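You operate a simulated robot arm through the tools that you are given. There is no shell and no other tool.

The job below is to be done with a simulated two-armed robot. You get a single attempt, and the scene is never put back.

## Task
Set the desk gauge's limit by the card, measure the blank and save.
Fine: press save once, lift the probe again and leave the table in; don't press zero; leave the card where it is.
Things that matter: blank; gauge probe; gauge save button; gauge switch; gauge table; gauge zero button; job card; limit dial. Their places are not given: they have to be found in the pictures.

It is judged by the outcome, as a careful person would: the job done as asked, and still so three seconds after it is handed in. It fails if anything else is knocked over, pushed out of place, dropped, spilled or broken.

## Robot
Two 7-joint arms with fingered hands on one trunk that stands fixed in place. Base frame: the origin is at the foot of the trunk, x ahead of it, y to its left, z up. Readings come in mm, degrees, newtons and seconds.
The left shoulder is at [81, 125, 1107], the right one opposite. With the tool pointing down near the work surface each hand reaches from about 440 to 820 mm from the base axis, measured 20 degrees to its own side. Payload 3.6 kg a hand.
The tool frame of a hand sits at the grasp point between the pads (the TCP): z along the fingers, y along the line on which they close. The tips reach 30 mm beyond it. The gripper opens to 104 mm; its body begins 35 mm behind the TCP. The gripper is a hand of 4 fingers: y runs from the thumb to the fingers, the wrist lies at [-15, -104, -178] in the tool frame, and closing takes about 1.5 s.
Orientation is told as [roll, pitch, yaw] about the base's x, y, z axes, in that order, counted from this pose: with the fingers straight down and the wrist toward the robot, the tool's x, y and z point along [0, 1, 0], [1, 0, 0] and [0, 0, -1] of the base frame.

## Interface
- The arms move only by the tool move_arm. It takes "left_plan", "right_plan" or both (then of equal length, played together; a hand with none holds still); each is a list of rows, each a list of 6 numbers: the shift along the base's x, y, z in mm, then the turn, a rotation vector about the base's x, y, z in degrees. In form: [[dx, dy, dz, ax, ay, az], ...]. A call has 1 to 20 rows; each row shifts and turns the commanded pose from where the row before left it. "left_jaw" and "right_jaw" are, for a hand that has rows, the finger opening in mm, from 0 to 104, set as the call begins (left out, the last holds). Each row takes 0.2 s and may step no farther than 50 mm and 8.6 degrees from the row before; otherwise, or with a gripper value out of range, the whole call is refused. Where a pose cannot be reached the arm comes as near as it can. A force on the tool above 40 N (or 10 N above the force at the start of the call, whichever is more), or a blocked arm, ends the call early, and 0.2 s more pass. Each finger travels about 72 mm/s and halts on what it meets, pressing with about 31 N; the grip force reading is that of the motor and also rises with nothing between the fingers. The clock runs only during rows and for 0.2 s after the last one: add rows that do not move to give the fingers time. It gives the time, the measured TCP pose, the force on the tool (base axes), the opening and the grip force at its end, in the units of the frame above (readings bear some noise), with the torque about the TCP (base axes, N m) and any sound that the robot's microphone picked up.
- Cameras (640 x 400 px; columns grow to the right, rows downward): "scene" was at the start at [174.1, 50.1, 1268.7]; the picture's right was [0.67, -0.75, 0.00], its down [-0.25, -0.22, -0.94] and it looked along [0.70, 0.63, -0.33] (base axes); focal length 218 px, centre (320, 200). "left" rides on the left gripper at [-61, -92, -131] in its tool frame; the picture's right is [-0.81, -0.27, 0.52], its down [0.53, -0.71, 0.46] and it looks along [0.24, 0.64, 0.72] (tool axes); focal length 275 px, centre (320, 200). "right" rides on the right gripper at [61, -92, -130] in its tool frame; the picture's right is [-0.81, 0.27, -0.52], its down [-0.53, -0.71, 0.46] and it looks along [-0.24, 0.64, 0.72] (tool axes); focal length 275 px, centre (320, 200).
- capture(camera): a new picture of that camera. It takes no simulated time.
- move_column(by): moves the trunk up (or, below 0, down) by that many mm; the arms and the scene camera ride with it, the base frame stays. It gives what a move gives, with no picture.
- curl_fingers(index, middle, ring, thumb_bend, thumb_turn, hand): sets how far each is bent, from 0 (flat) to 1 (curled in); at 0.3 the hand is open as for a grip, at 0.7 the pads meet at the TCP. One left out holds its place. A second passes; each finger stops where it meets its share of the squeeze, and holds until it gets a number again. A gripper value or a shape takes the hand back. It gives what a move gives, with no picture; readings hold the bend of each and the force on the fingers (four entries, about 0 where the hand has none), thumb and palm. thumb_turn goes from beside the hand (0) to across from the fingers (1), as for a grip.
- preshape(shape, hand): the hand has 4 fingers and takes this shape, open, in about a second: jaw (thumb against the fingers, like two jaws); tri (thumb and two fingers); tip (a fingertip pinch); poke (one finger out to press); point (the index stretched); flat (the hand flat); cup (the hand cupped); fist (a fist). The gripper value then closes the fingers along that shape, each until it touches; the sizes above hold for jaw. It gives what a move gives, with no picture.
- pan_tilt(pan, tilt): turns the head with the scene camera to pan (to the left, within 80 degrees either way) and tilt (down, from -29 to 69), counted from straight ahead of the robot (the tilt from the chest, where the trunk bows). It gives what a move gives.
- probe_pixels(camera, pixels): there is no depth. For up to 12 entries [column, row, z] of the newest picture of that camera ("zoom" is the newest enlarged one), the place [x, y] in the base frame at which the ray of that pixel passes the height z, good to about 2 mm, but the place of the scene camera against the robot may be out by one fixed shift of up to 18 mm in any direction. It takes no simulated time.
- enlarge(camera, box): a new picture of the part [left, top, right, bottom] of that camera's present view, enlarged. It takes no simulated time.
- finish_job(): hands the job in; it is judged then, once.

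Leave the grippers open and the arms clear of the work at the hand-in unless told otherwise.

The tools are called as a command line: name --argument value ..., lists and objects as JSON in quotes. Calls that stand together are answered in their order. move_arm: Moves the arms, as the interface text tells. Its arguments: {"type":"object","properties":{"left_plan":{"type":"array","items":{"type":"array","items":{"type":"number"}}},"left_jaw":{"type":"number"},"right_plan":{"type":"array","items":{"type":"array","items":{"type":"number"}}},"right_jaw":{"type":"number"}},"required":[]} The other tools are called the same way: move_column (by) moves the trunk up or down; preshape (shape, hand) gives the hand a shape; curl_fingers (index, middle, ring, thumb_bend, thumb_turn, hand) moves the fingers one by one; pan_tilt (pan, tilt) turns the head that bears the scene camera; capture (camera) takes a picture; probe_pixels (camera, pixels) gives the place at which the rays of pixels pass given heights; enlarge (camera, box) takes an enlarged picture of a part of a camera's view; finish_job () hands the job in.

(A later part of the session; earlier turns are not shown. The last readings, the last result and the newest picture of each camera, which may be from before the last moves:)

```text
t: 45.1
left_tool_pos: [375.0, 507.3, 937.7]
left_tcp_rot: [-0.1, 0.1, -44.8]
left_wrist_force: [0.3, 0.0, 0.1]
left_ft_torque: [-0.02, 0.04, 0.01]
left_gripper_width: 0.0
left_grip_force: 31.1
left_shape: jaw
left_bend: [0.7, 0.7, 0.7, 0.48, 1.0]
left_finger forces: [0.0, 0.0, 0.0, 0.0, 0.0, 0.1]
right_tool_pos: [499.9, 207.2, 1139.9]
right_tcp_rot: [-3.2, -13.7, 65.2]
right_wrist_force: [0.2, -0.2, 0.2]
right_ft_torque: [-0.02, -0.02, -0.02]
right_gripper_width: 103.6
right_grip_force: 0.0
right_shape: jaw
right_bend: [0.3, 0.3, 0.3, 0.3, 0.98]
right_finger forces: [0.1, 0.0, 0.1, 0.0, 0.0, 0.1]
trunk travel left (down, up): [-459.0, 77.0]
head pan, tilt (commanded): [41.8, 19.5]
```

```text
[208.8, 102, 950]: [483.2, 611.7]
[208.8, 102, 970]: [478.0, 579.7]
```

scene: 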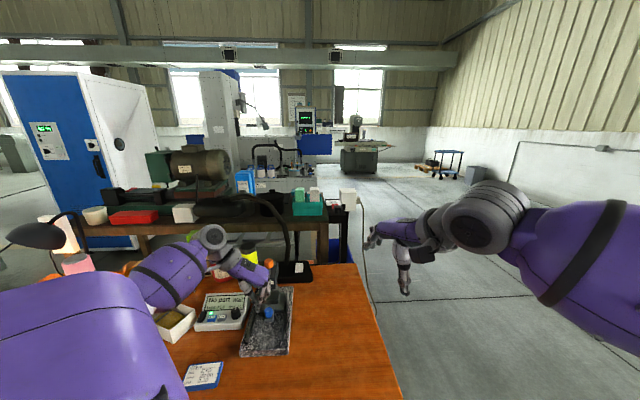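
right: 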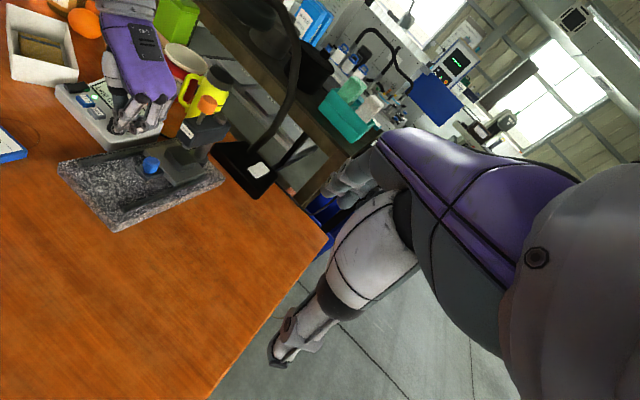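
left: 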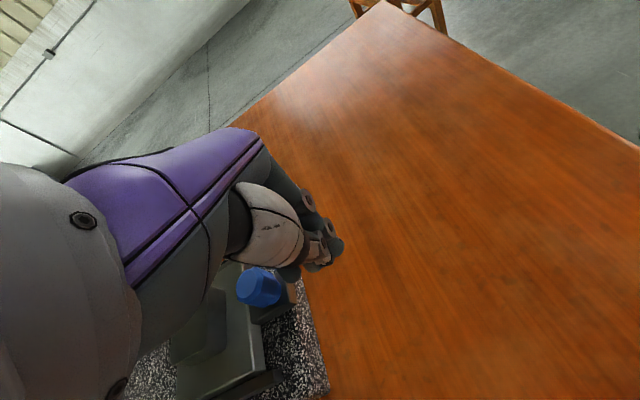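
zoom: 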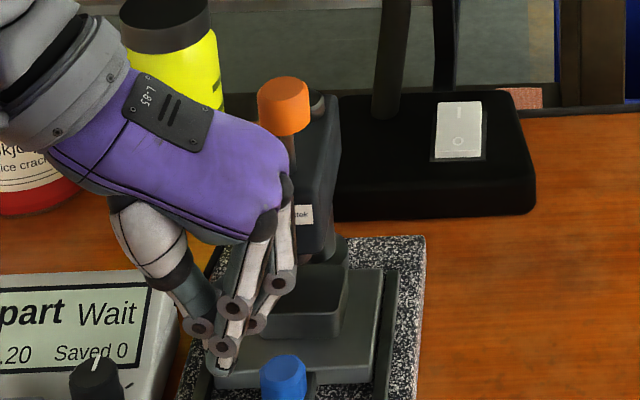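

The knob centre is confirmed near [482,595] with its top at about z=963. There is a dark cap just behind it, so I'll grip across the head (yaw about −20°) to avoid it. I raise the left hand first, switch to "tip" shape, then hover above the knob.

move_arm --left_plan '[[0, 0, 40, 0, 0, 0], [0, 0, 40, 0, 0, 0], [0, 0, 40, 0, 0, 0], [0, 0, 0, 0, 0, 0]]'

preshape --shape "tip" --hand "left"

move_arm --left_plan '[[27, 22, 0, 0, 0, 6.3], [27, 22, 0, 0, 0, 6.3], [27, 22, 0, 0, 0, 6.3], [26, 22, 0, 0, 0, 6.3], [0, 0, 0, 0, 0, 0]]' --left_jaw 76

capture --camera "left"

enlarge --camera "right" --box '[130, 20, 270, 150]'

capture --camera "scene"

```text
t: 46.1
left_tool_pos: [374.4, 506.4, 1056.7]
left_tcp_rot: [0.0, 0.1, -44.9]
left_wrist_force: [-0.3, 0.3, 0.1]
left_ft_torque: [0.0, -0.01, -0.01]
left_gripper_width: 0.0
left_grip_force: 31.0
left_shape: jaw
left_bend: [0.7, 0.7, 0.7, 0.48, 1.0]
left_finger forces: [0.1, 0.0, 0.0, 0.1, 0.1, 0.0]
right_tool_pos: [501.2, 207.7, 1141.1]
right_tcp_rot: [-3.2, -13.6, 65.1]
right_wrist_force: [-0.4, 0.1, 0.8]
right_ft_torque: [0.0, 0.01, 0.0]
right_gripper_width: 103.7
right_grip_force: 0.0
right_shape: jaw
right_bend: [0.3, 0.3, 0.3, 0.3, 0.98]
right_finger forces: [0.1, 0.0, 0.0, 0.1, 0.0, 0.0]
trunk travel left (down, up): [-459.0, 77.0]
head pan, tilt (commanded): [41.8, 19.5]
```

```text
t: 47.0
left_tool_pos: [374.6, 505.7, 1056.8]
left_tcp_rot: [0.0, 0.1, -44.9]
left_wrist_force: [-0.5, -0.9, -0.1]
left_ft_torque: [0.0, -0.02, 0.0]
left_gripper_width: 103.7
left_grip_force: 0.1
left_shape: tip
left_bend: [0.3, 0.98, 0.99, 0.3, 0.98]
left_finger forces: [0.0, 0.0, 0.0, 0.0, 0.0, 0.1]
right_tool_pos: [500.0, 208.2, 1140.7]
right_tcp_rot: [-3.2, -13.6, 65.2]
right_wrist_force: [0.3, -0.5, 0.3]
right_ft_torque: [-0.01, 0.0, 0.01]
right_gripper_width: 103.8
right_grip_force: 0.0
right_shape: jaw
right_bend: [0.3, 0.3, 0.3, 0.3, 0.98]
right_finger forces: [0.0, 0.0, 0.0, 0.1, 0.0, 0.0]
trunk travel left (down, up): [-459.0, 77.0]
head pan, tilt (commanded): [41.8, 19.5]
```

```text
t: 48.2
left_tool_pos: [481.9, 594.6, 1056.8]
left_tcp_rot: [0.0, 0.1, -19.7]
left_wrist_force: [-0.6, -0.2, 0.0]
left_ft_torque: [-0.03, -0.02, 0.0]
left_gripper_width: 76.1
left_grip_force: 0.1
left_shape: tip
left_bend: [0.28, 0.98, 0.99, 0.56, 0.99]
left_finger forces: [0.0, 0.0, 0.0, 0.1, 0.0, 0.0]
right_tool_pos: [499.4, 207.5, 1141.2]
right_tcp_rot: [-3.2, -13.5, 65.1]
right_wrist_force: [-0.4, 0.1, -0.2]
right_ft_torque: [0.0, 0.0, 0.0]
right_gripper_width: 103.8
right_grip_force: 0.1
right_shape: jaw
right_bend: [0.3, 0.3, 0.3, 0.3, 0.98]
right_finger forces: [0.0, 0.1, 0.1, 0.0, 0.0, 0.1]
trunk travel left (down, up): [-459.0, 77.0]
head pan, tilt (commanded): [41.8, 19.5]
```

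```text
taken
```

left: 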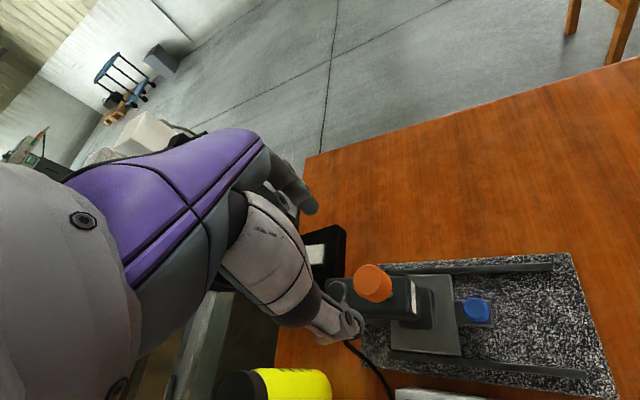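

```text
3.08 times, centred on (200, 85) of right
```

zoom: 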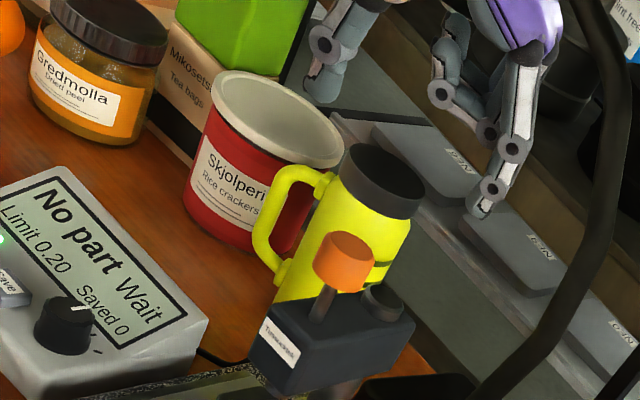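

```text
taken
```

scene: 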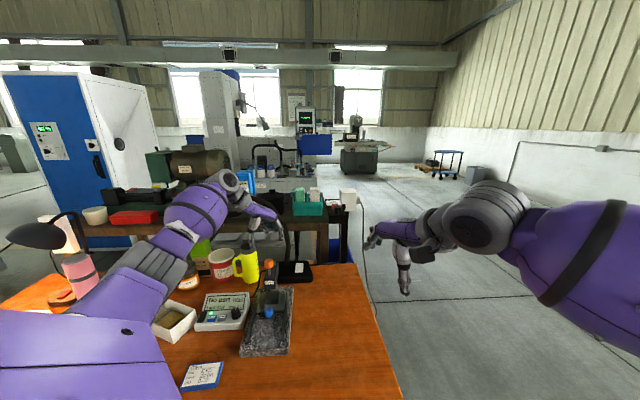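

The knob top sits at (372,281) in the left picture, matching the tool axis projection (370,282) at that height. I'll descend with the fingers open to just around the knob's upper part (TCP z≈980).

move_arm --left_plan '[[0, 0, -25, 0, 0, 0], [0, 0, -25, 0, 0, 0], [0, 0, -15, 0, 0, 0], [0, 0, -11, 0, 0, 0], [0, 0, 0, 0, 0, 0]]'

capture --camera "left"

enlarge --camera "left" --box '[250, 170, 430, 340]'

enlarge --camera "right" --box '[150, 50, 260, 160]'

```text
t: 49.4
left_tool_pos: [480.9, 594.1, 981.8]
left_tcp_rot: [0.1, 0.2, -19.8]
left_wrist_force: [0.3, 0.6, 0.5]
left_ft_torque: [-0.02, 0.03, -0.03]
left_gripper_width: 76.2
left_grip_force: 0.1
left_shape: tip
left_bend: [0.28, 0.98, 0.99, 0.56, 0.99]
left_finger forces: [0.0, 0.0, 0.0, 0.0, 0.0, 0.1]
right_tool_pos: [499.6, 206.0, 1140.9]
right_tcp_rot: [-3.2, -13.6, 65.2]
right_wrist_force: [0.0, 0.9, 0.4]
right_ft_torque: [-0.01, -0.03, 0.01]
right_gripper_width: 103.7
right_grip_force: 0.1
right_shape: jaw
right_bend: [0.3, 0.3, 0.3, 0.3, 0.98]
right_finger forces: [0.0, 0.1, 0.1, 0.0, 0.0, 0.0]
trunk travel left (down, up): [-459.0, 77.0]
head pan, tilt (commanded): [41.8, 19.5]
```

```text
taken
```

left: 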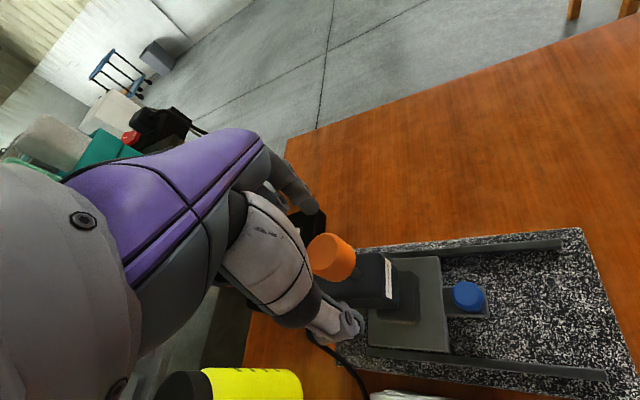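

```text
2.35 times, centred on (340, 255) of left
```

zoom: 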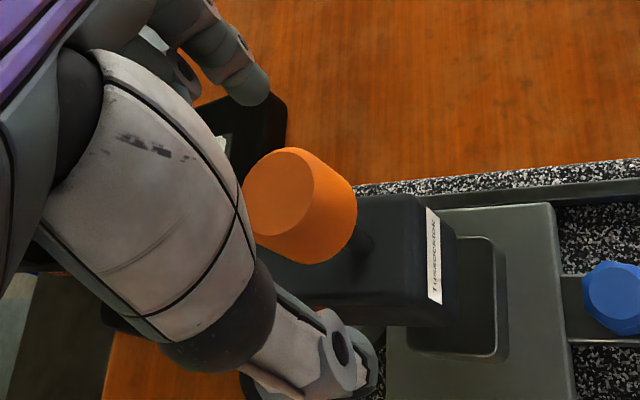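

```text
3.64 times, centred on (205, 105) of right
```

zoom: 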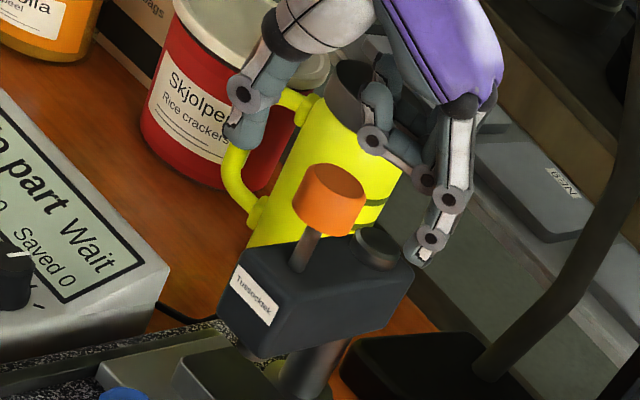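

The alignment is good, with about 2 mm to correct toward the index. I'll correct and close to 50.

move_arm --left_plan '[[1.8, -0.7, -2, 0, 0, 0], [0, 0, 0, 0, 0, 0], [0, 0, 0, 0, 0, 0]]' --left_jaw 50

enlarge --camera "left" --box '[250, 170, 430, 340]'

enlarge --camera "right" --box '[150, 50, 260, 160]'

```text
t: 50.2
left_tool_pos: [482.8, 593.4, 980.4]
left_tcp_rot: [-0.1, 0.1, -19.6]
left_wrist_force: [-0.8, 0.1, -1.0]
left_ft_torque: [-0.02, 0.01, -0.01]
left_gripper_width: 50.7
left_grip_force: 0.1
left_shape: tip
left_bend: [0.73, 0.98, 0.99, 0.7, 1.0]
left_finger forces: [0.1, 0.0, 0.0, 0.1, 0.0, 0.0]
right_tool_pos: [499.4, 207.5, 1140.9]
right_tcp_rot: [-3.2, -13.6, 65.1]
right_wrist_force: [0.7, 0.1, 0.4]
right_ft_torque: [-0.02, 0.04, 0.0]
right_gripper_width: 103.6
right_grip_force: 0.0
right_shape: jaw
right_bend: [0.3, 0.3, 0.3, 0.3, 0.98]
right_finger forces: [0.0, 0.0, 0.0, 0.1, 0.0, 0.0]
trunk travel left (down, up): [-459.0, 77.0]
head pan, tilt (commanded): [41.8, 19.5]
```

```text
2.35 times, centred on (340, 255) of left
```

zoom: 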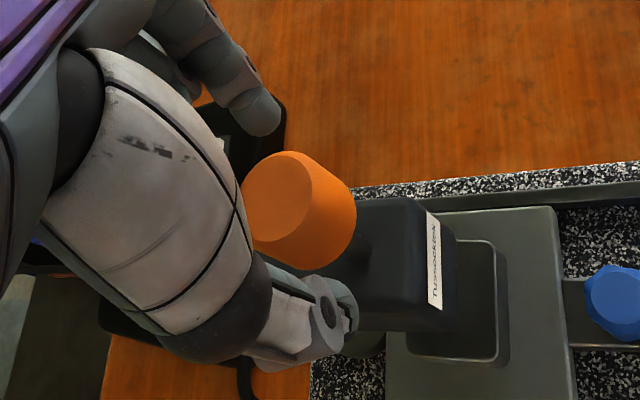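

```text
3.64 times, centred on (205, 105) of right
```

zoom: 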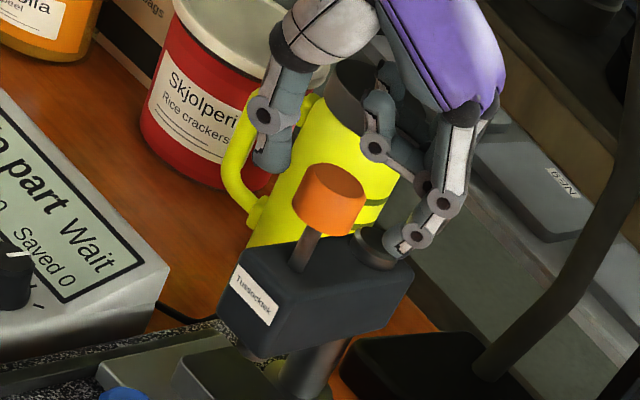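

Both fingers are evenly spaced around the knob. I'll close to 38.

move_arm --left_plan '[[0, 0, 0, 0, 0, 0], [0, 0, 0, 0, 0, 0]]' --left_jaw 38

enlarge --camera "left" --box '[250, 170, 430, 340]'

```text
t: 50.8
left_tool_pos: [482.7, 592.7, 978.8]
left_tcp_rot: [0.0, 0.1, -19.6]
left_wrist_force: [0.0, -0.5, 0.2]
left_ft_torque: [-0.01, -0.02, -0.02]
left_gripper_width: 38.6
left_grip_force: 0.1
left_shape: tip
left_bend: [0.73, 0.98, 0.99, 0.73, 1.0]
left_finger forces: [0.1, 0.0, 0.0, 0.1, 0.0, 0.0]
right_tool_pos: [500.0, 208.7, 1140.8]
right_tcp_rot: [-3.2, -13.6, 65.3]
right_wrist_force: [-0.1, -0.7, 0.3]
right_ft_torque: [-0.03, 0.02, 0.03]
right_gripper_width: 103.6
right_grip_force: 0.0
right_shape: jaw
right_bend: [0.3, 0.3, 0.3, 0.3, 0.98]
right_finger forces: [0.1, 0.0, 0.0, 0.0, 0.0, 0.0]
trunk travel left (down, up): [-459.0, 77.0]
head pan, tilt (commanded): [41.8, 19.5]
```

```text
2.35 times, centred on (340, 255) of left
```

zoom: 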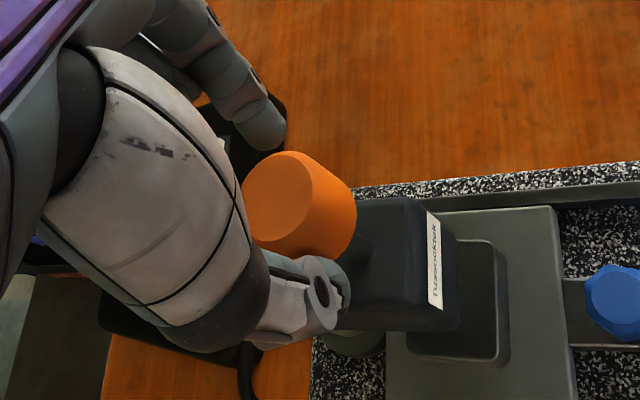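

It is still just clear on both sides. I'll close to 30.

move_arm --left_plan '[[0, 0, 0, 0, 0, 0], [0, 0, 0, 0, 0, 0]]' --left_jaw 30

enlarge --camera "left" --box '[250, 170, 430, 340]'

```text
t: 51.4
left_tool_pos: [484.1, 593.5, 979.7]
left_tcp_rot: [0.1, 0.2, -19.7]
left_wrist_force: [0.5, 0.7, 0.2]
left_ft_torque: [-0.02, 0.0, -0.03]
left_gripper_width: 30.8
left_grip_force: 0.1
left_shape: tip
left_bend: [0.73, 0.98, 0.99, 0.73, 1.0]
left_finger forces: [0.1, 0.1, 0.0, 0.0, 0.9, 0.0]
right_tool_pos: [500.1, 207.3, 1140.2]
right_tcp_rot: [-3.2, -13.6, 65.1]
right_wrist_force: [0.3, 0.7, -0.3]
right_ft_torque: [0.0, -0.03, -0.03]
right_gripper_width: 103.6
right_grip_force: 0.1
right_shape: jaw
right_bend: [0.3, 0.3, 0.3, 0.3, 0.98]
right_finger forces: [0.0, 0.0, 0.1, 0.0, 0.1, 0.0]
trunk travel left (down, up): [-459.0, 77.0]
head pan, tilt (commanded): [41.8, 19.5]
```

```text
2.35 times, centred on (340, 255) of left
```

zoom: 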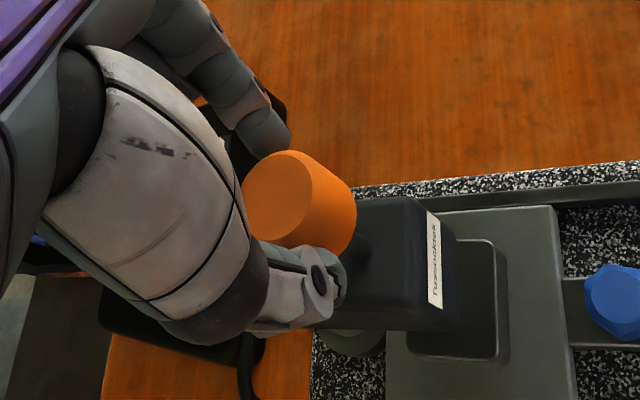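

The thumb touches (0.9 N) while the index doesn't yet. I'll shift 1.5 mm to centre and close to 22.

move_arm --left_plan '[[-1.4, 0.5, 0, 0, 0, 0], [0, 0, 0, 0, 0, 0], [0, 0, 0, 0, 0, 0]]' --left_jaw 22

enlarge --camera "left" --box '[250, 170, 430, 340]'

enlarge --camera "right" --box '[130, 50, 260, 170]'

```text
t: 52.2
left_tool_pos: [481.5, 593.7, 979.4]
left_tcp_rot: [0.0, 0.1, -19.7]
left_wrist_force: [-1.5, 0.6, 0.3]
left_ft_torque: [0.02, 0.06, -0.03]
left_gripper_width: 23.3
left_grip_force: 0.1
left_shape: tip
left_bend: [0.72, 0.98, 0.99, 0.73, 1.0]
left_finger forces: [0.6, 0.1, 0.0, 0.1, 2.1, 0.0]
right_tool_pos: [500.5, 207.2, 1139.7]
right_tcp_rot: [-3.2, -13.7, 65.2]
right_wrist_force: [0.3, -0.8, 0.1]
right_ft_torque: [-0.05, 0.01, -0.01]
right_gripper_width: 103.9
right_grip_force: 0.1
right_shape: jaw
right_bend: [0.3, 0.3, 0.3, 0.3, 0.98]
right_finger forces: [0.0, 0.0, 0.0, 0.0, 0.0, 0.1]
trunk travel left (down, up): [-459.0, 77.0]
head pan, tilt (commanded): [41.8, 19.5]
```

```text
2.35 times, centred on (340, 255) of left
```

zoom: 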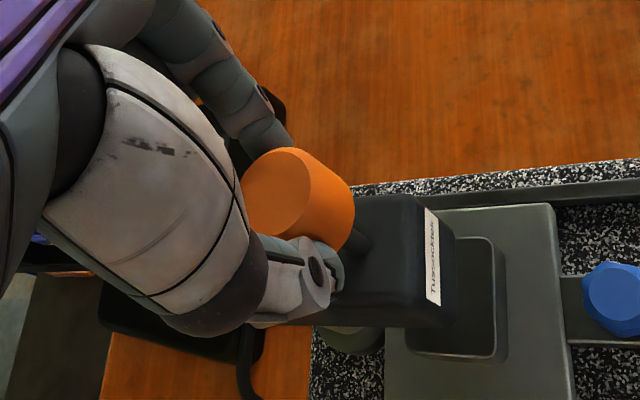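

```text
3.33 times, centred on (195, 110) of right
```

zoom: 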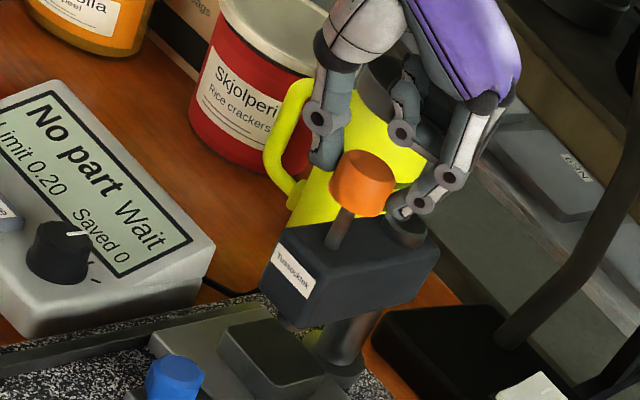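

Both sides touch lightly. I'll grip firmly by closing to 14.

move_arm --left_plan '[[0, 0, 0, 0, 0, 0], [0, 0, 0, 0, 0, 0], [0, 0, 0, 0, 0, 0]]' --left_jaw 14

enlarge --camera "right" --box '[130, 50, 260, 170]'

```text
t: 53.0
left_tool_pos: [482.3, 593.5, 979.7]
left_tcp_rot: [0.0, 0.1, -19.7]
left_wrist_force: [-2.2, 0.9, -1.1]
left_ft_torque: [0.01, 0.06, 0.04]
left_gripper_width: 22.1
left_grip_force: 30.7
left_shape: tip
left_bend: [0.73, 1.0, 1.0, 0.74, 1.0]
left_finger forces: [26.5, 0.1, 0.0, 0.0, 28.9, 0.1]
right_tool_pos: [499.4, 207.4, 1140.7]
right_tcp_rot: [-3.2, -13.6, 65.1]
right_wrist_force: [0.2, 0.1, -0.8]
right_ft_torque: [0.02, 0.0, 0.03]
right_gripper_width: 104.0
right_grip_force: 0.1
right_shape: jaw
right_bend: [0.3, 0.3, 0.3, 0.3, 0.98]
right_finger forces: [0.0, 0.0, 0.0, 0.1, 0.1, 0.0]
trunk travel left (down, up): [-459.0, 77.0]
head pan, tilt (commanded): [41.8, 19.5]
```

```text
3.33 times, centred on (195, 110) of right
```

zoom: 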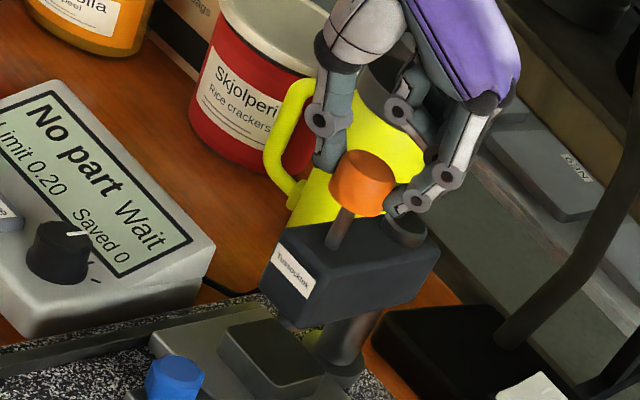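

The knob is gripped firmly (26.5 and 28.9 N, balanced). I'll lower it gently by 12 mm and watch the force and readout.

move_arm --left_plan '[[0, 0, -3, 0, 0, 0], [0, 0, -3, 0, 0, 0], [0, 0, -3, 0, 0, 0], [0, 0, -3, 0, 0, 0], [0, 0, 0, 0, 0, 0]]'

enlarge --camera "right" --box '[130, 50, 260, 170]'

```text
t: 54.2
left_tool_pos: [482.5, 593.5, 968.2]
left_tcp_rot: [0.0, 0.2, -19.7]
left_wrist_force: [-2.3, 0.9, -1.2]
left_ft_torque: [0.02, 0.08, 0.06]
left_gripper_width: 22.2
left_grip_force: 30.6
left_shape: tip
left_bend: [0.73, 1.0, 1.0, 0.74, 1.0]
left_finger forces: [26.6, 0.0, 0.0, 0.1, 29.3, 0.1]
right_tool_pos: [499.5, 208.5, 1140.8]
right_tcp_rot: [-3.3, -13.6, 65.2]
right_wrist_force: [0.2, 0.0, -0.4]
right_ft_torque: [0.02, 0.0, 0.0]
right_gripper_width: 103.9
right_grip_force: 0.1
right_shape: jaw
right_bend: [0.3, 0.3, 0.3, 0.3, 0.98]
right_finger forces: [0.1, 0.0, 0.1, 0.0, 0.0, 0.0]
trunk travel left (down, up): [-459.0, 77.0]
head pan, tilt (commanded): [41.8, 19.5]
```

```text
3.33 times, centred on (195, 110) of right
```

zoom: 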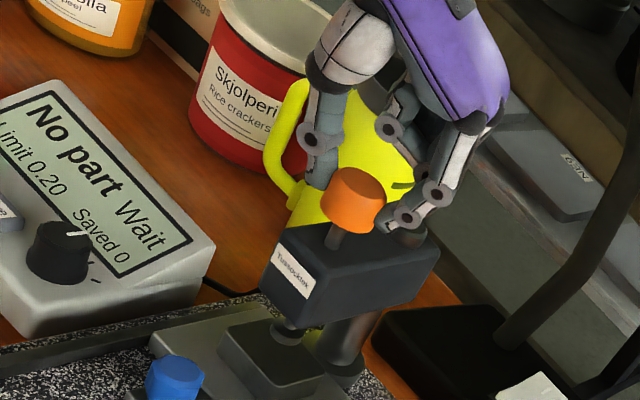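

The probe came down with the hand and its spindle tip is now visible above the blank. I'll continue lowering in 2 mm steps.

move_arm --left_plan '[[0, 0, -2, 0, 0, 0], [0, 0, -2, 0, 0, 0], [0, 0, 0, 0, 0, 0]]'

enlarge --camera "right" --box '[130, 80, 230, 180]'

```text
t: 55.0
left_tool_pos: [481.6, 593.8, 962.7]
left_tcp_rot: [0.1, 0.1, -19.7]
left_wrist_force: [-3.3, 2.6, -1.3]
left_ft_torque: [0.02, 0.11, 0.02]
left_gripper_width: 22.3
left_grip_force: 30.9
left_shape: tip
left_bend: [0.73, 1.0, 1.0, 0.74, 1.0]
left_finger forces: [26.6, 0.1, 0.1, 0.0, 29.5, 0.0]
right_tool_pos: [500.3, 207.6, 1140.1]
right_tcp_rot: [-3.2, -13.6, 65.2]
right_wrist_force: [0.2, 0.6, -0.9]
right_ft_torque: [0.01, -0.02, 0.0]
right_gripper_width: 103.7
right_grip_force: 0.1
right_shape: jaw
right_bend: [0.3, 0.3, 0.3, 0.3, 0.98]
right_finger forces: [0.0, 0.0, 0.0, 0.1, 0.0, 0.0]
trunk travel left (down, up): [-459.0, 77.0]
head pan, tilt (commanded): [41.8, 19.5]
```

```text
4.00 times, centred on (180, 130) of right
```

zoom: 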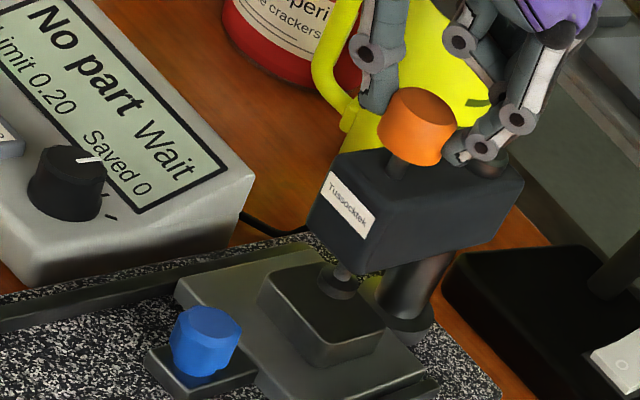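

The spindle tip is just above the blank, well within its top face. I'll lower in 1 mm steps.

move_arm --left_plan '[[0, 0, -1, 0, 0, 0], [0, 0, -1, 0, 0, 0], [0, 0, -1, 0, 0, 0], [0, 0, 0, 0, 0, 0]]'

enlarge --camera "right" --box '[130, 80, 230, 180]'

```text
t: 56.0
left_tool_pos: [481.5, 593.7, 960.5]
left_tcp_rot: [0.0, 0.0, -19.7]
left_wrist_force: [-1.8, -0.6, -1.0]
left_ft_torque: [-0.01, 0.09, -0.03]
left_gripper_width: 22.5
left_grip_force: 31.2
left_shape: tip
left_bend: [0.73, 1.0, 1.0, 0.74, 1.0]
left_finger forces: [27.0, 0.0, 0.1, 0.0, 28.7, 0.0]
right_tool_pos: [500.0, 207.1, 1139.9]
right_tcp_rot: [-3.3, -13.6, 65.2]
right_wrist_force: [0.4, -0.7, -0.3]
right_ft_torque: [0.04, 0.01, 0.02]
right_gripper_width: 103.8
right_grip_force: 0.0
right_shape: jaw
right_bend: [0.3, 0.3, 0.3, 0.3, 0.98]
right_finger forces: [0.1, 0.0, 0.0, 0.1, 0.0, 0.0]
trunk travel left (down, up): [-459.0, 77.0]
head pan, tilt (commanded): [41.8, 19.5]
```

```text
4.00 times, centred on (180, 130) of right
```

zoom: 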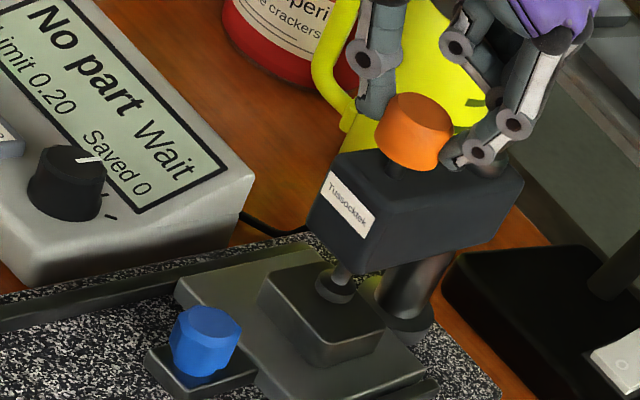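

There is no contact force yet and the readout still says "No part". I'll continue 1 mm at a time.

move_arm --left_plan '[[0, 0, -1, 0, 0, 0], [0, 0, -1, 0, 0, 0], [0, 0, 0, 0, 0, 0]]'

enlarge --camera "right" --box '[130, 80, 230, 180]'

```text
t: 56.8
left_tool_pos: [482.1, 593.7, 957.5]
left_tcp_rot: [0.0, 0.1, -19.7]
left_wrist_force: [-1.3, 0.6, -1.7]
left_ft_torque: [0.04, 0.08, 0.02]
left_gripper_width: 22.5
left_grip_force: 30.5
left_shape: tip
left_bend: [0.73, 1.0, 1.0, 0.74, 1.0]
left_finger forces: [26.6, 0.0, 0.0, 0.0, 29.2, 0.0]
right_tool_pos: [499.9, 206.7, 1141.1]
right_tcp_rot: [-3.2, -13.6, 65.2]
right_wrist_force: [-0.1, 0.2, -0.6]
right_ft_torque: [-0.01, 0.01, 0.01]
right_gripper_width: 103.8
right_grip_force: 0.1
right_shape: jaw
right_bend: [0.3, 0.3, 0.3, 0.3, 0.98]
right_finger forces: [0.0, 0.0, 0.0, 0.1, 0.0, 0.0]
trunk travel left (down, up): [-459.0, 77.0]
head pan, tilt (commanded): [41.8, 19.5]
```

```text
4.00 times, centred on (180, 130) of right
```

zoom: 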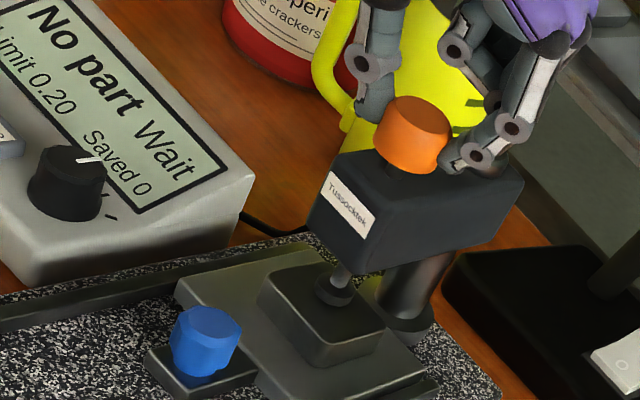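

Still moving freely. Another 2 mm.

move_arm --left_plan '[[0, 0, -1, 0, 0, 0], [0, 0, -1, 0, 0, 0], [0, 0, 0, 0, 0, 0]]'

enlarge --camera "right" --box '[130, 80, 230, 180]'

```text
t: 57.6
left_tool_pos: [483.3, 593.9, 956.3]
left_tcp_rot: [0.0, 0.0, -19.6]
left_wrist_force: [-2.2, -0.9, 0.4]
left_ft_torque: [0.01, 0.05, -0.01]
left_gripper_width: 22.3
left_grip_force: 31.0
left_shape: tip
left_bend: [0.73, 1.0, 1.0, 0.74, 1.0]
left_finger forces: [27.0, 0.0, 0.0, 0.1, 29.1, 0.0]
right_tool_pos: [499.8, 207.7, 1140.4]
right_tcp_rot: [-3.2, -13.6, 65.2]
right_wrist_force: [1.0, 0.0, -0.6]
right_ft_torque: [-0.03, 0.03, 0.02]
right_gripper_width: 103.8
right_grip_force: 0.0
right_shape: jaw
right_bend: [0.3, 0.3, 0.3, 0.3, 0.98]
right_finger forces: [0.0, 0.0, 0.0, 0.0, 0.1, 0.1]
trunk travel left (down, up): [-459.0, 77.0]
head pan, tilt (commanded): [41.8, 19.5]
```

```text
4.00 times, centred on (180, 130) of right
```

zoom: 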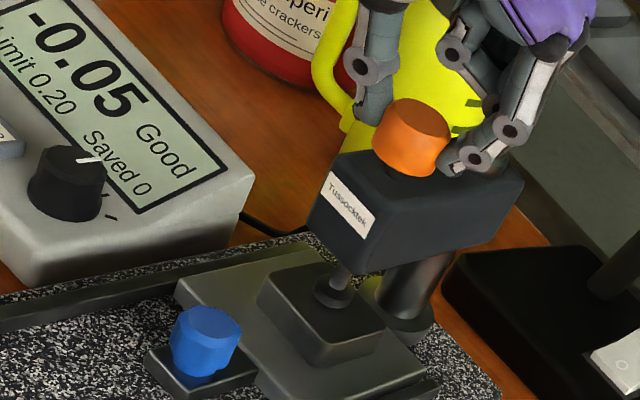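

The readout now shows "-0.05 Good", so the probe rests on the blank. I'll open the fingers to let go of the knob and see whether the reading holds.

move_arm --left_plan '[[0, 0, 0, 0, 0, 0], [0, 0, 0, 0, 0, 0], [0, 0, 0, 0, 0, 0], [0, 0, 0, 0, 0, 0]]' --left_jaw 70

enlarge --camera "right" --box '[120, 60, 240, 180]'

```text
t: 58.6
left_tool_pos: [482.0, 594.4, 957.8]
left_tcp_rot: [0.0, 0.1, -19.7]
left_wrist_force: [0.0, 0.3, -0.1]
left_ft_torque: [-0.01, -0.01, -0.02]
left_gripper_width: 69.8
left_grip_force: 0.0
left_shape: tip
left_bend: [0.29, 0.98, 0.99, 0.6, 1.0]
left_finger forces: [0.0, 0.0, 0.1, 0.0, 0.0, 0.1]
right_tool_pos: [499.4, 208.3, 1140.3]
right_tcp_rot: [-3.2, -13.7, 65.1]
right_wrist_force: [-1.0, 0.2, -0.5]
right_ft_torque: [-0.02, -0.01, 0.0]
right_gripper_width: 103.7
right_grip_force: 0.0
right_shape: jaw
right_bend: [0.3, 0.3, 0.3, 0.3, 0.98]
right_finger forces: [0.0, 0.0, 0.1, 0.0, 0.0, 0.1]
trunk travel left (down, up): [-459.0, 77.0]
head pan, tilt (commanded): [41.8, 19.5]
```

```text
3.33 times, centred on (180, 120) of right
```

zoom: 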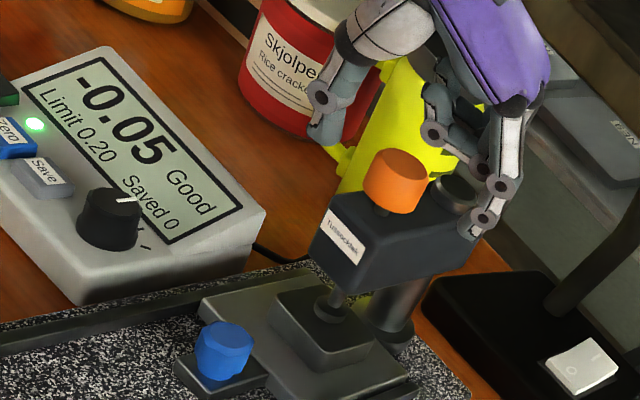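

The probe stays down and the readout holds "-0.05 Good". I'll raise the hand straight up and then travel to above the Save button, turning to yaw about 44° so the pinched fingertips are narrow along the button row.

move_arm --left_plan '[[0, 0, 20, 0, 0, 0], [0, 0, 35, 0, 0, 0], [0, 0, 40, 0, 0, 0], [-19, 8, 0, 0, 0, 8], [-19, 8, 0, 0, 0, 8], [-19, 8, 0, 0, 0, 8], [-19, 8, 0, 0, 0, 8], [-19, 8, 0, 0, 0, 8], [-19, 8, 0, 0, 0, 8], [-19, 8, 0, 0, 0, 8], [-19, 8, 0, 0, 0, 8], [0, 0, -40, 0, 0, 0], [0, 0, -40, 0, 0, 0], [0, 0, 0, 0, 0, 0]]'

move_arm --left_plan '[[0, 0, 0, 0, 0, 0], [0, 0, 0, 0, 0, 0], [0, 0, 0, 0, 0, 0], [0, 0, 0, 0, 0, 0], [0, 0, 0, 0, 0, 0], [0, 0, 0, 0, 0, 0]]' --left_jaw 0

capture --camera "left"

enlarge --camera "right" --box '[40, 30, 220, 190]'

capture --camera "scene"

```text
t: 61.6
left_tool_pos: [330.2, 658.8, 970.2]
left_tcp_rot: [0.1, 0.1, 44.3]
left_wrist_force: [0.0, 0.6, 0.0]
left_ft_torque: [0.01, -0.02, 0.01]
left_gripper_width: 69.6
left_grip_force: 0.1
left_shape: tip
left_bend: [0.29, 0.98, 0.99, 0.6, 1.0]
left_finger forces: [0.0, 0.0, 0.1, 0.0, 0.0, 0.0]
right_tool_pos: [500.4, 207.3, 1140.5]
right_tcp_rot: [-3.2, -13.5, 65.2]
right_wrist_force: [0.0, -0.5, -0.6]
right_ft_torque: [0.02, -0.01, 0.02]
right_gripper_width: 103.7
right_grip_force: 0.2
right_shape: jaw
right_bend: [0.3, 0.3, 0.3, 0.3, 0.98]
right_finger forces: [0.0, 0.0, 0.0, 0.0, 0.0, 0.0]
trunk travel left (down, up): [-459.0, 77.0]
head pan, tilt (commanded): [41.8, 19.5]
```

```text
t: 63.0
left_tool_pos: [329.6, 659.1, 971.5]
left_tcp_rot: [0.0, 0.1, 44.3]
left_wrist_force: [1.0, -0.6, 0.3]
left_ft_torque: [-0.04, 0.02, -0.05]
left_gripper_width: 0.0
left_grip_force: 32.0
left_shape: tip
left_bend: [0.71, 1.0, 1.0, 0.73, 1.0]
left_finger forces: [0.0, 0.0, 0.0, 0.0, 0.0, 0.0]
right_tool_pos: [500.0, 207.0, 1140.3]
right_tcp_rot: [-3.3, -13.5, 65.2]
right_wrist_force: [-1.1, 0.1, 0.3]
right_ft_torque: [-0.03, 0.04, -0.01]
right_gripper_width: 103.5
right_grip_force: 0.1
right_shape: jaw
right_bend: [0.3, 0.3, 0.3, 0.3, 0.98]
right_finger forces: [0.0, 0.0, 0.1, 0.0, 0.0, 0.1]
trunk travel left (down, up): [-459.0, 77.0]
head pan, tilt (commanded): [41.8, 19.5]
```

```text
taken
```

left: 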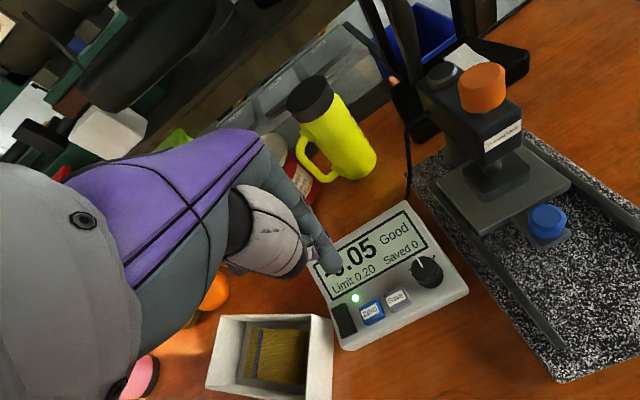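

```text
2.50 times, centred on (130, 110) of right
```

zoom: 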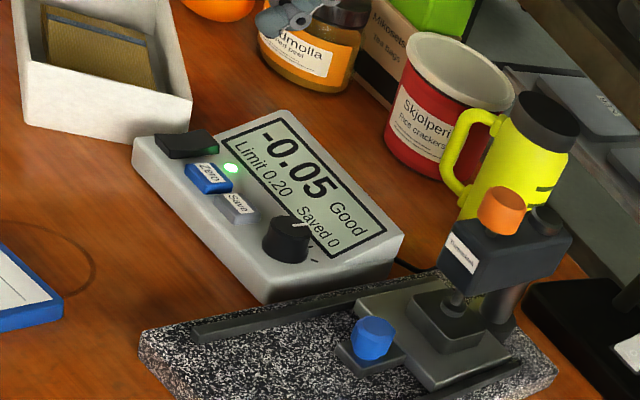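

```text
taken
```

scene: 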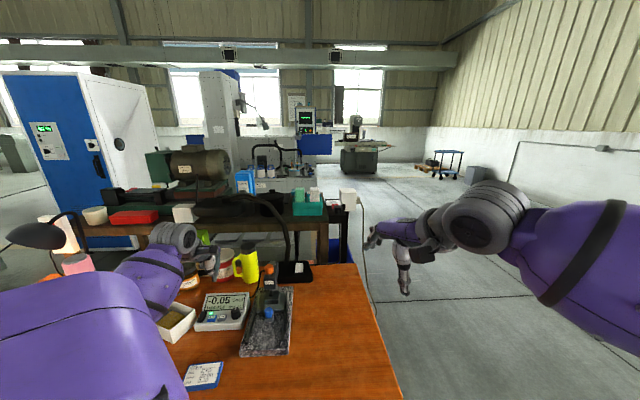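

The tool axis at button height projects to (398,300), and the Save button is at (397,298), so it is directly below. I'll zoom to confirm the fingertip and button positions.

enlarge --camera "left" --box '[290, 220, 450, 350]'

probe_pixels --camera "left" --pixels '[[397, 298, 800], [371, 311, 800], [424, 265, 818]]'

```text
3.08 times, centred on (370, 285) of left
```

zoom: 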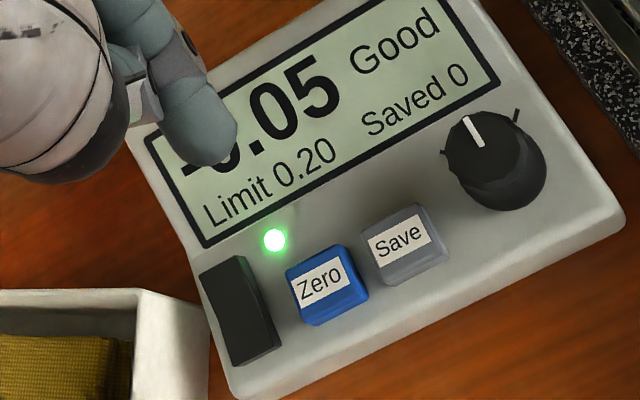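

```text
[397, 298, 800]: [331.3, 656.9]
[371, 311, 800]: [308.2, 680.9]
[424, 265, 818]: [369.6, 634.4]
```

The index tip is the lowest point of the pinch, slightly toward the thumb side of the axis (about −8 mm along the tool's y). I'll shift to put it over the Save centre and descend to about 25 mm above the button to check.

move_arm --left_plan '[[3, 1.5, -30, 0, 0, 0], [2, 1, -35, 0, 0, 0], [0, 0, -35, 0, 0, 0], [0, 0, -15, 0, 0, 0], [0, 0, 0, 0, 0, 0]]'

capture --camera "left"

enlarge --camera "left" --box '[260, 180, 420, 310]'

enlarge --camera "right" --box '[70, 50, 170, 150]'

enlarge --camera "scene" --box '[180, 270, 270, 340]'

```text
t: 64.2
left_tool_pos: [335.2, 660.8, 855.9]
left_tcp_rot: [0.0, 0.1, 44.3]
left_wrist_force: [0.0, -0.1, 0.1]
left_ft_torque: [-0.02, 0.01, 0.02]
left_gripper_width: 0.0
left_grip_force: 30.7
left_shape: tip
left_bend: [0.71, 1.0, 1.0, 0.73, 1.0]
left_finger forces: [0.0, 0.0, 0.0, 0.0, 0.0, 0.0]
right_tool_pos: [499.6, 208.3, 1140.0]
right_tcp_rot: [-3.1, -13.6, 65.2]
right_wrist_force: [0.4, 0.6, 0.6]
right_ft_torque: [-0.03, 0.0, -0.04]
right_gripper_width: 103.6
right_grip_force: 0.1
right_shape: jaw
right_bend: [0.3, 0.3, 0.3, 0.3, 0.98]
right_finger forces: [0.0, 0.0, 0.1, 0.1, 0.0, 0.1]
trunk travel left (down, up): [-459.0, 77.0]
head pan, tilt (commanded): [41.8, 19.5]
```

```text
taken
```

left: 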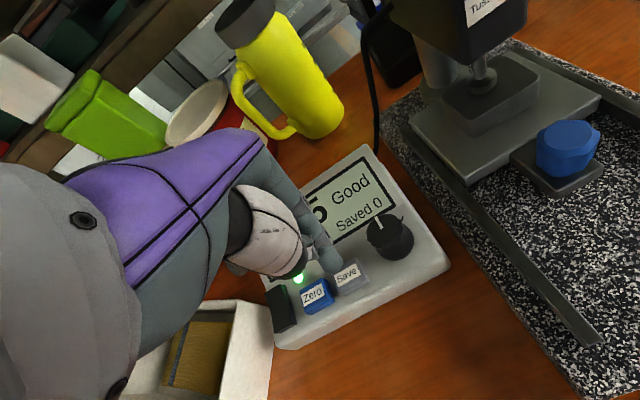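

```text
3.08 times, centred on (340, 245) of left
```

zoom: 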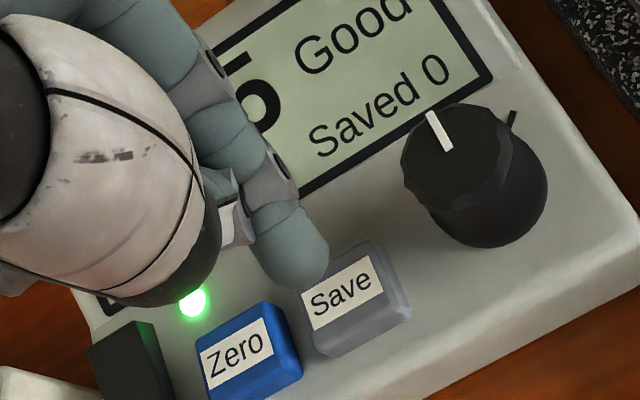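

```text
4.00 times, centred on (120, 100) of right
```

zoom: 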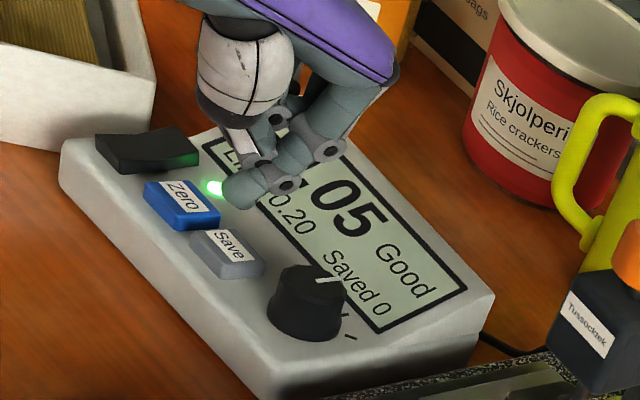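

```text
5.71 times, centred on (225, 305) of scene
```

zoom: 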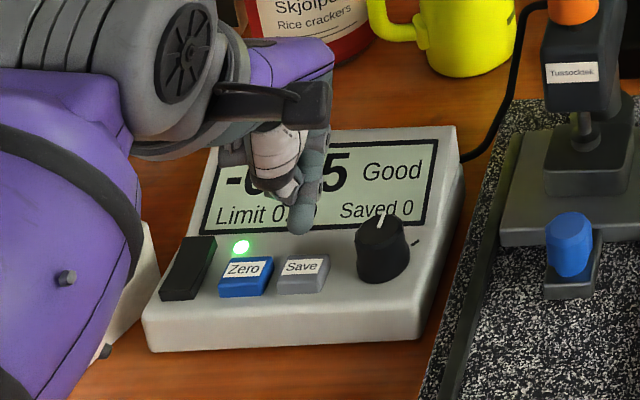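

I'll triangulate the index tip from the left and right cameras now.

probe_pixels --camera "left" --pixels '[[334, 266, 820], [334, 266, 830], [334, 266, 840], [351.4, 275.9, 800]]'

probe_pixels --camera "right" --pixels '[[97.5, 97.5, 820], [97.5, 97.5, 830], [97.5, 97.5, 840], [97.5, 112, 800]]'

```text
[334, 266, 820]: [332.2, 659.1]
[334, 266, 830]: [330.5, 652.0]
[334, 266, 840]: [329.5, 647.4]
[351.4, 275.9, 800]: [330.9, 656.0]
```

```text
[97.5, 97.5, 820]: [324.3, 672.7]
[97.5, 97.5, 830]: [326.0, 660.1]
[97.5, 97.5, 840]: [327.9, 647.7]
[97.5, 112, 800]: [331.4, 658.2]
```

In the fully closed pinch the index tip curls under to about z=840, pointing toward the thumb, which is not a clean pressing tip. I'll rise and try the "poke" shape instead.

move_arm --left_plan '[[0, 0, 35, 0, 0, 0], [0, 0, 40, 0, 0, 0], [0, 0, 30, 0, 0, 0], [0, 0, 0, 0, 0, 0]]'

preshape --shape "poke" --hand "left"

capture --camera "left"

enlarge --camera "right" --box '[70, 20, 190, 140]'

enlarge --camera "scene" --box '[170, 230, 290, 330]'

```text
t: 65.2
left_tool_pos: [334.6, 660.9, 960.1]
left_tcp_rot: [0.1, 0.1, 44.3]
left_wrist_force: [0.7, -0.5, -0.2]
left_ft_torque: [-0.01, -0.01, -0.03]
left_gripper_width: 0.0
left_grip_force: 31.2
left_shape: tip
left_bend: [0.71, 1.0, 1.0, 0.73, 1.0]
left_finger forces: [0.1, 0.1, 0.0, 0.0, 0.1, 0.0]
right_tool_pos: [500.4, 206.8, 1139.8]
right_tcp_rot: [-3.2, -13.6, 65.3]
right_wrist_force: [-0.6, 0.2, -0.4]
right_ft_torque: [0.0, -0.02, -0.02]
right_gripper_width: 103.8
right_grip_force: 0.0
right_shape: jaw
right_bend: [0.3, 0.3, 0.3, 0.3, 0.98]
right_finger forces: [0.0, 0.1, 0.1, 0.1, 0.0, 0.0]
trunk travel left (down, up): [-459.0, 77.0]
head pan, tilt (commanded): [41.8, 19.5]
```

```text
t: 66.1
left_tool_pos: [335.0, 660.0, 961.0]
left_tcp_rot: [-0.1, 0.2, 44.4]
left_wrist_force: [0.0, -0.4, -0.9]
left_ft_torque: [0.01, 0.0, 0.02]
left_gripper_width: 0.1
left_grip_force: 0.0
left_shape: poke
left_bend: [0.7, 0.88, 0.99, 1.0, 1.0]
left_finger forces: [0.1, 0.0, 0.0, 0.1, 0.0, 0.0]
right_tool_pos: [500.5, 208.5, 1140.4]
right_tcp_rot: [-3.1, -13.6, 65.2]
right_wrist_force: [-0.6, -0.1, 0.8]
right_ft_torque: [0.0, -0.01, 0.01]
right_gripper_width: 103.8
right_grip_force: 0.1
right_shape: jaw
right_bend: [0.3, 0.3, 0.3, 0.3, 0.98]
right_finger forces: [0.0, 0.0, 0.2, 0.0, 0.0, 0.1]
trunk travel left (down, up): [-459.0, 77.0]
head pan, tilt (commanded): [41.8, 19.5]
```

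```text
taken
```

left: 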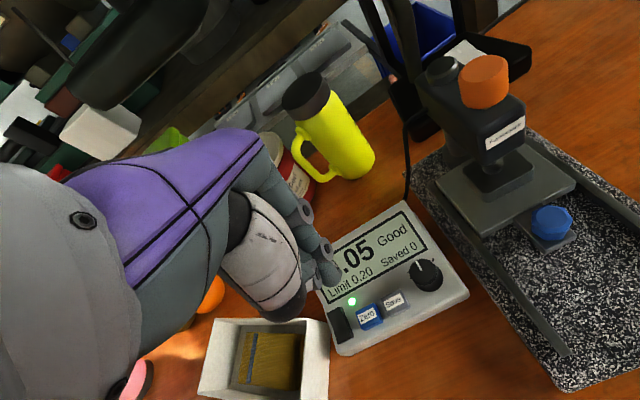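

```text
3.33 times, centred on (130, 80) of right
```

zoom: 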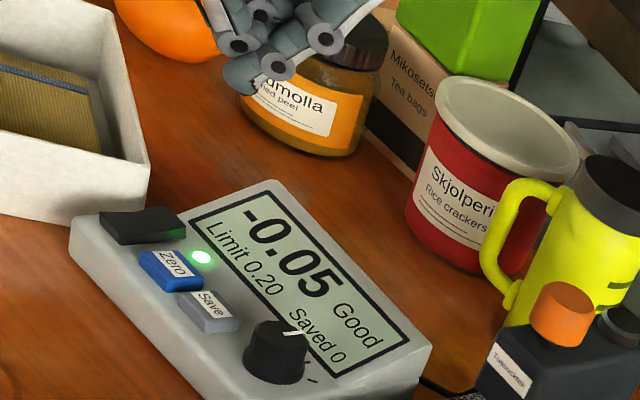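

```text
4.00 times, centred on (230, 280) of scene
```

zoom: 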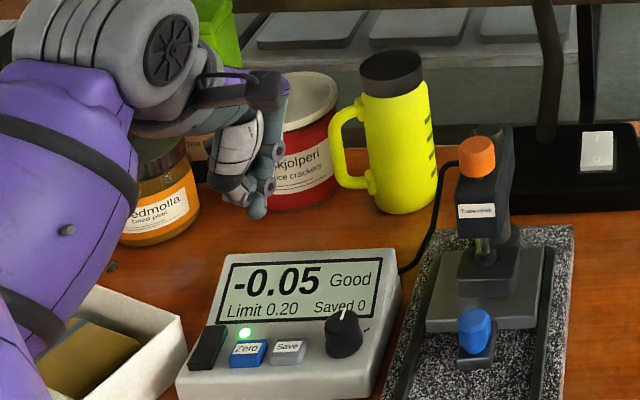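

In "poke" the index is the one finger out (bend 0.7) with the thumb and others folded. I'll zoom to locate its tip.

enlarge --camera "left" --box '[270, 190, 430, 320]'

enlarge --camera "right" --box '[70, 10, 150, 90]'

```text
3.08 times, centred on (350, 255) of left
```

zoom: 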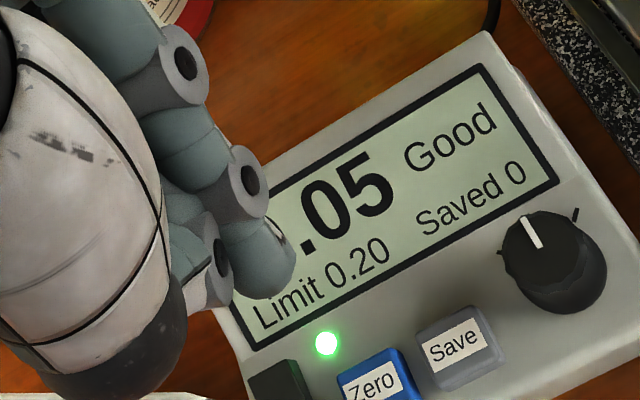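

```text
5.00 times, centred on (110, 50) of right
```

zoom: 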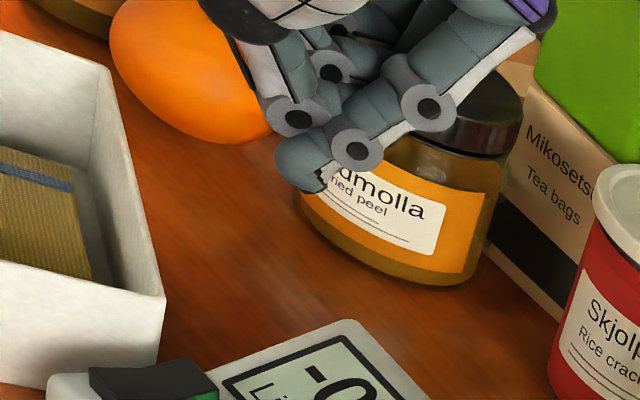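

I'll triangulate the poke fingertip from both hand cameras.

probe_pixels --camera "left" --pixels '[[330, 283, 920], [330, 283, 930], [330, 283, 940], [330, 283, 950]]'

probe_pixels --camera "right" --pixels '[[103, 45, 920], [103, 45, 930], [103, 45, 940], [103, 45, 950]]'

```text
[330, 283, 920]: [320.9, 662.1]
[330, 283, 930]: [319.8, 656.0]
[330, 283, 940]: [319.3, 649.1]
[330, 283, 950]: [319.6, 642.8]
```

```text
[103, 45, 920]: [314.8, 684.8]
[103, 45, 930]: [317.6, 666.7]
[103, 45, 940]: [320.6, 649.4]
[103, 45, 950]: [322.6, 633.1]
```

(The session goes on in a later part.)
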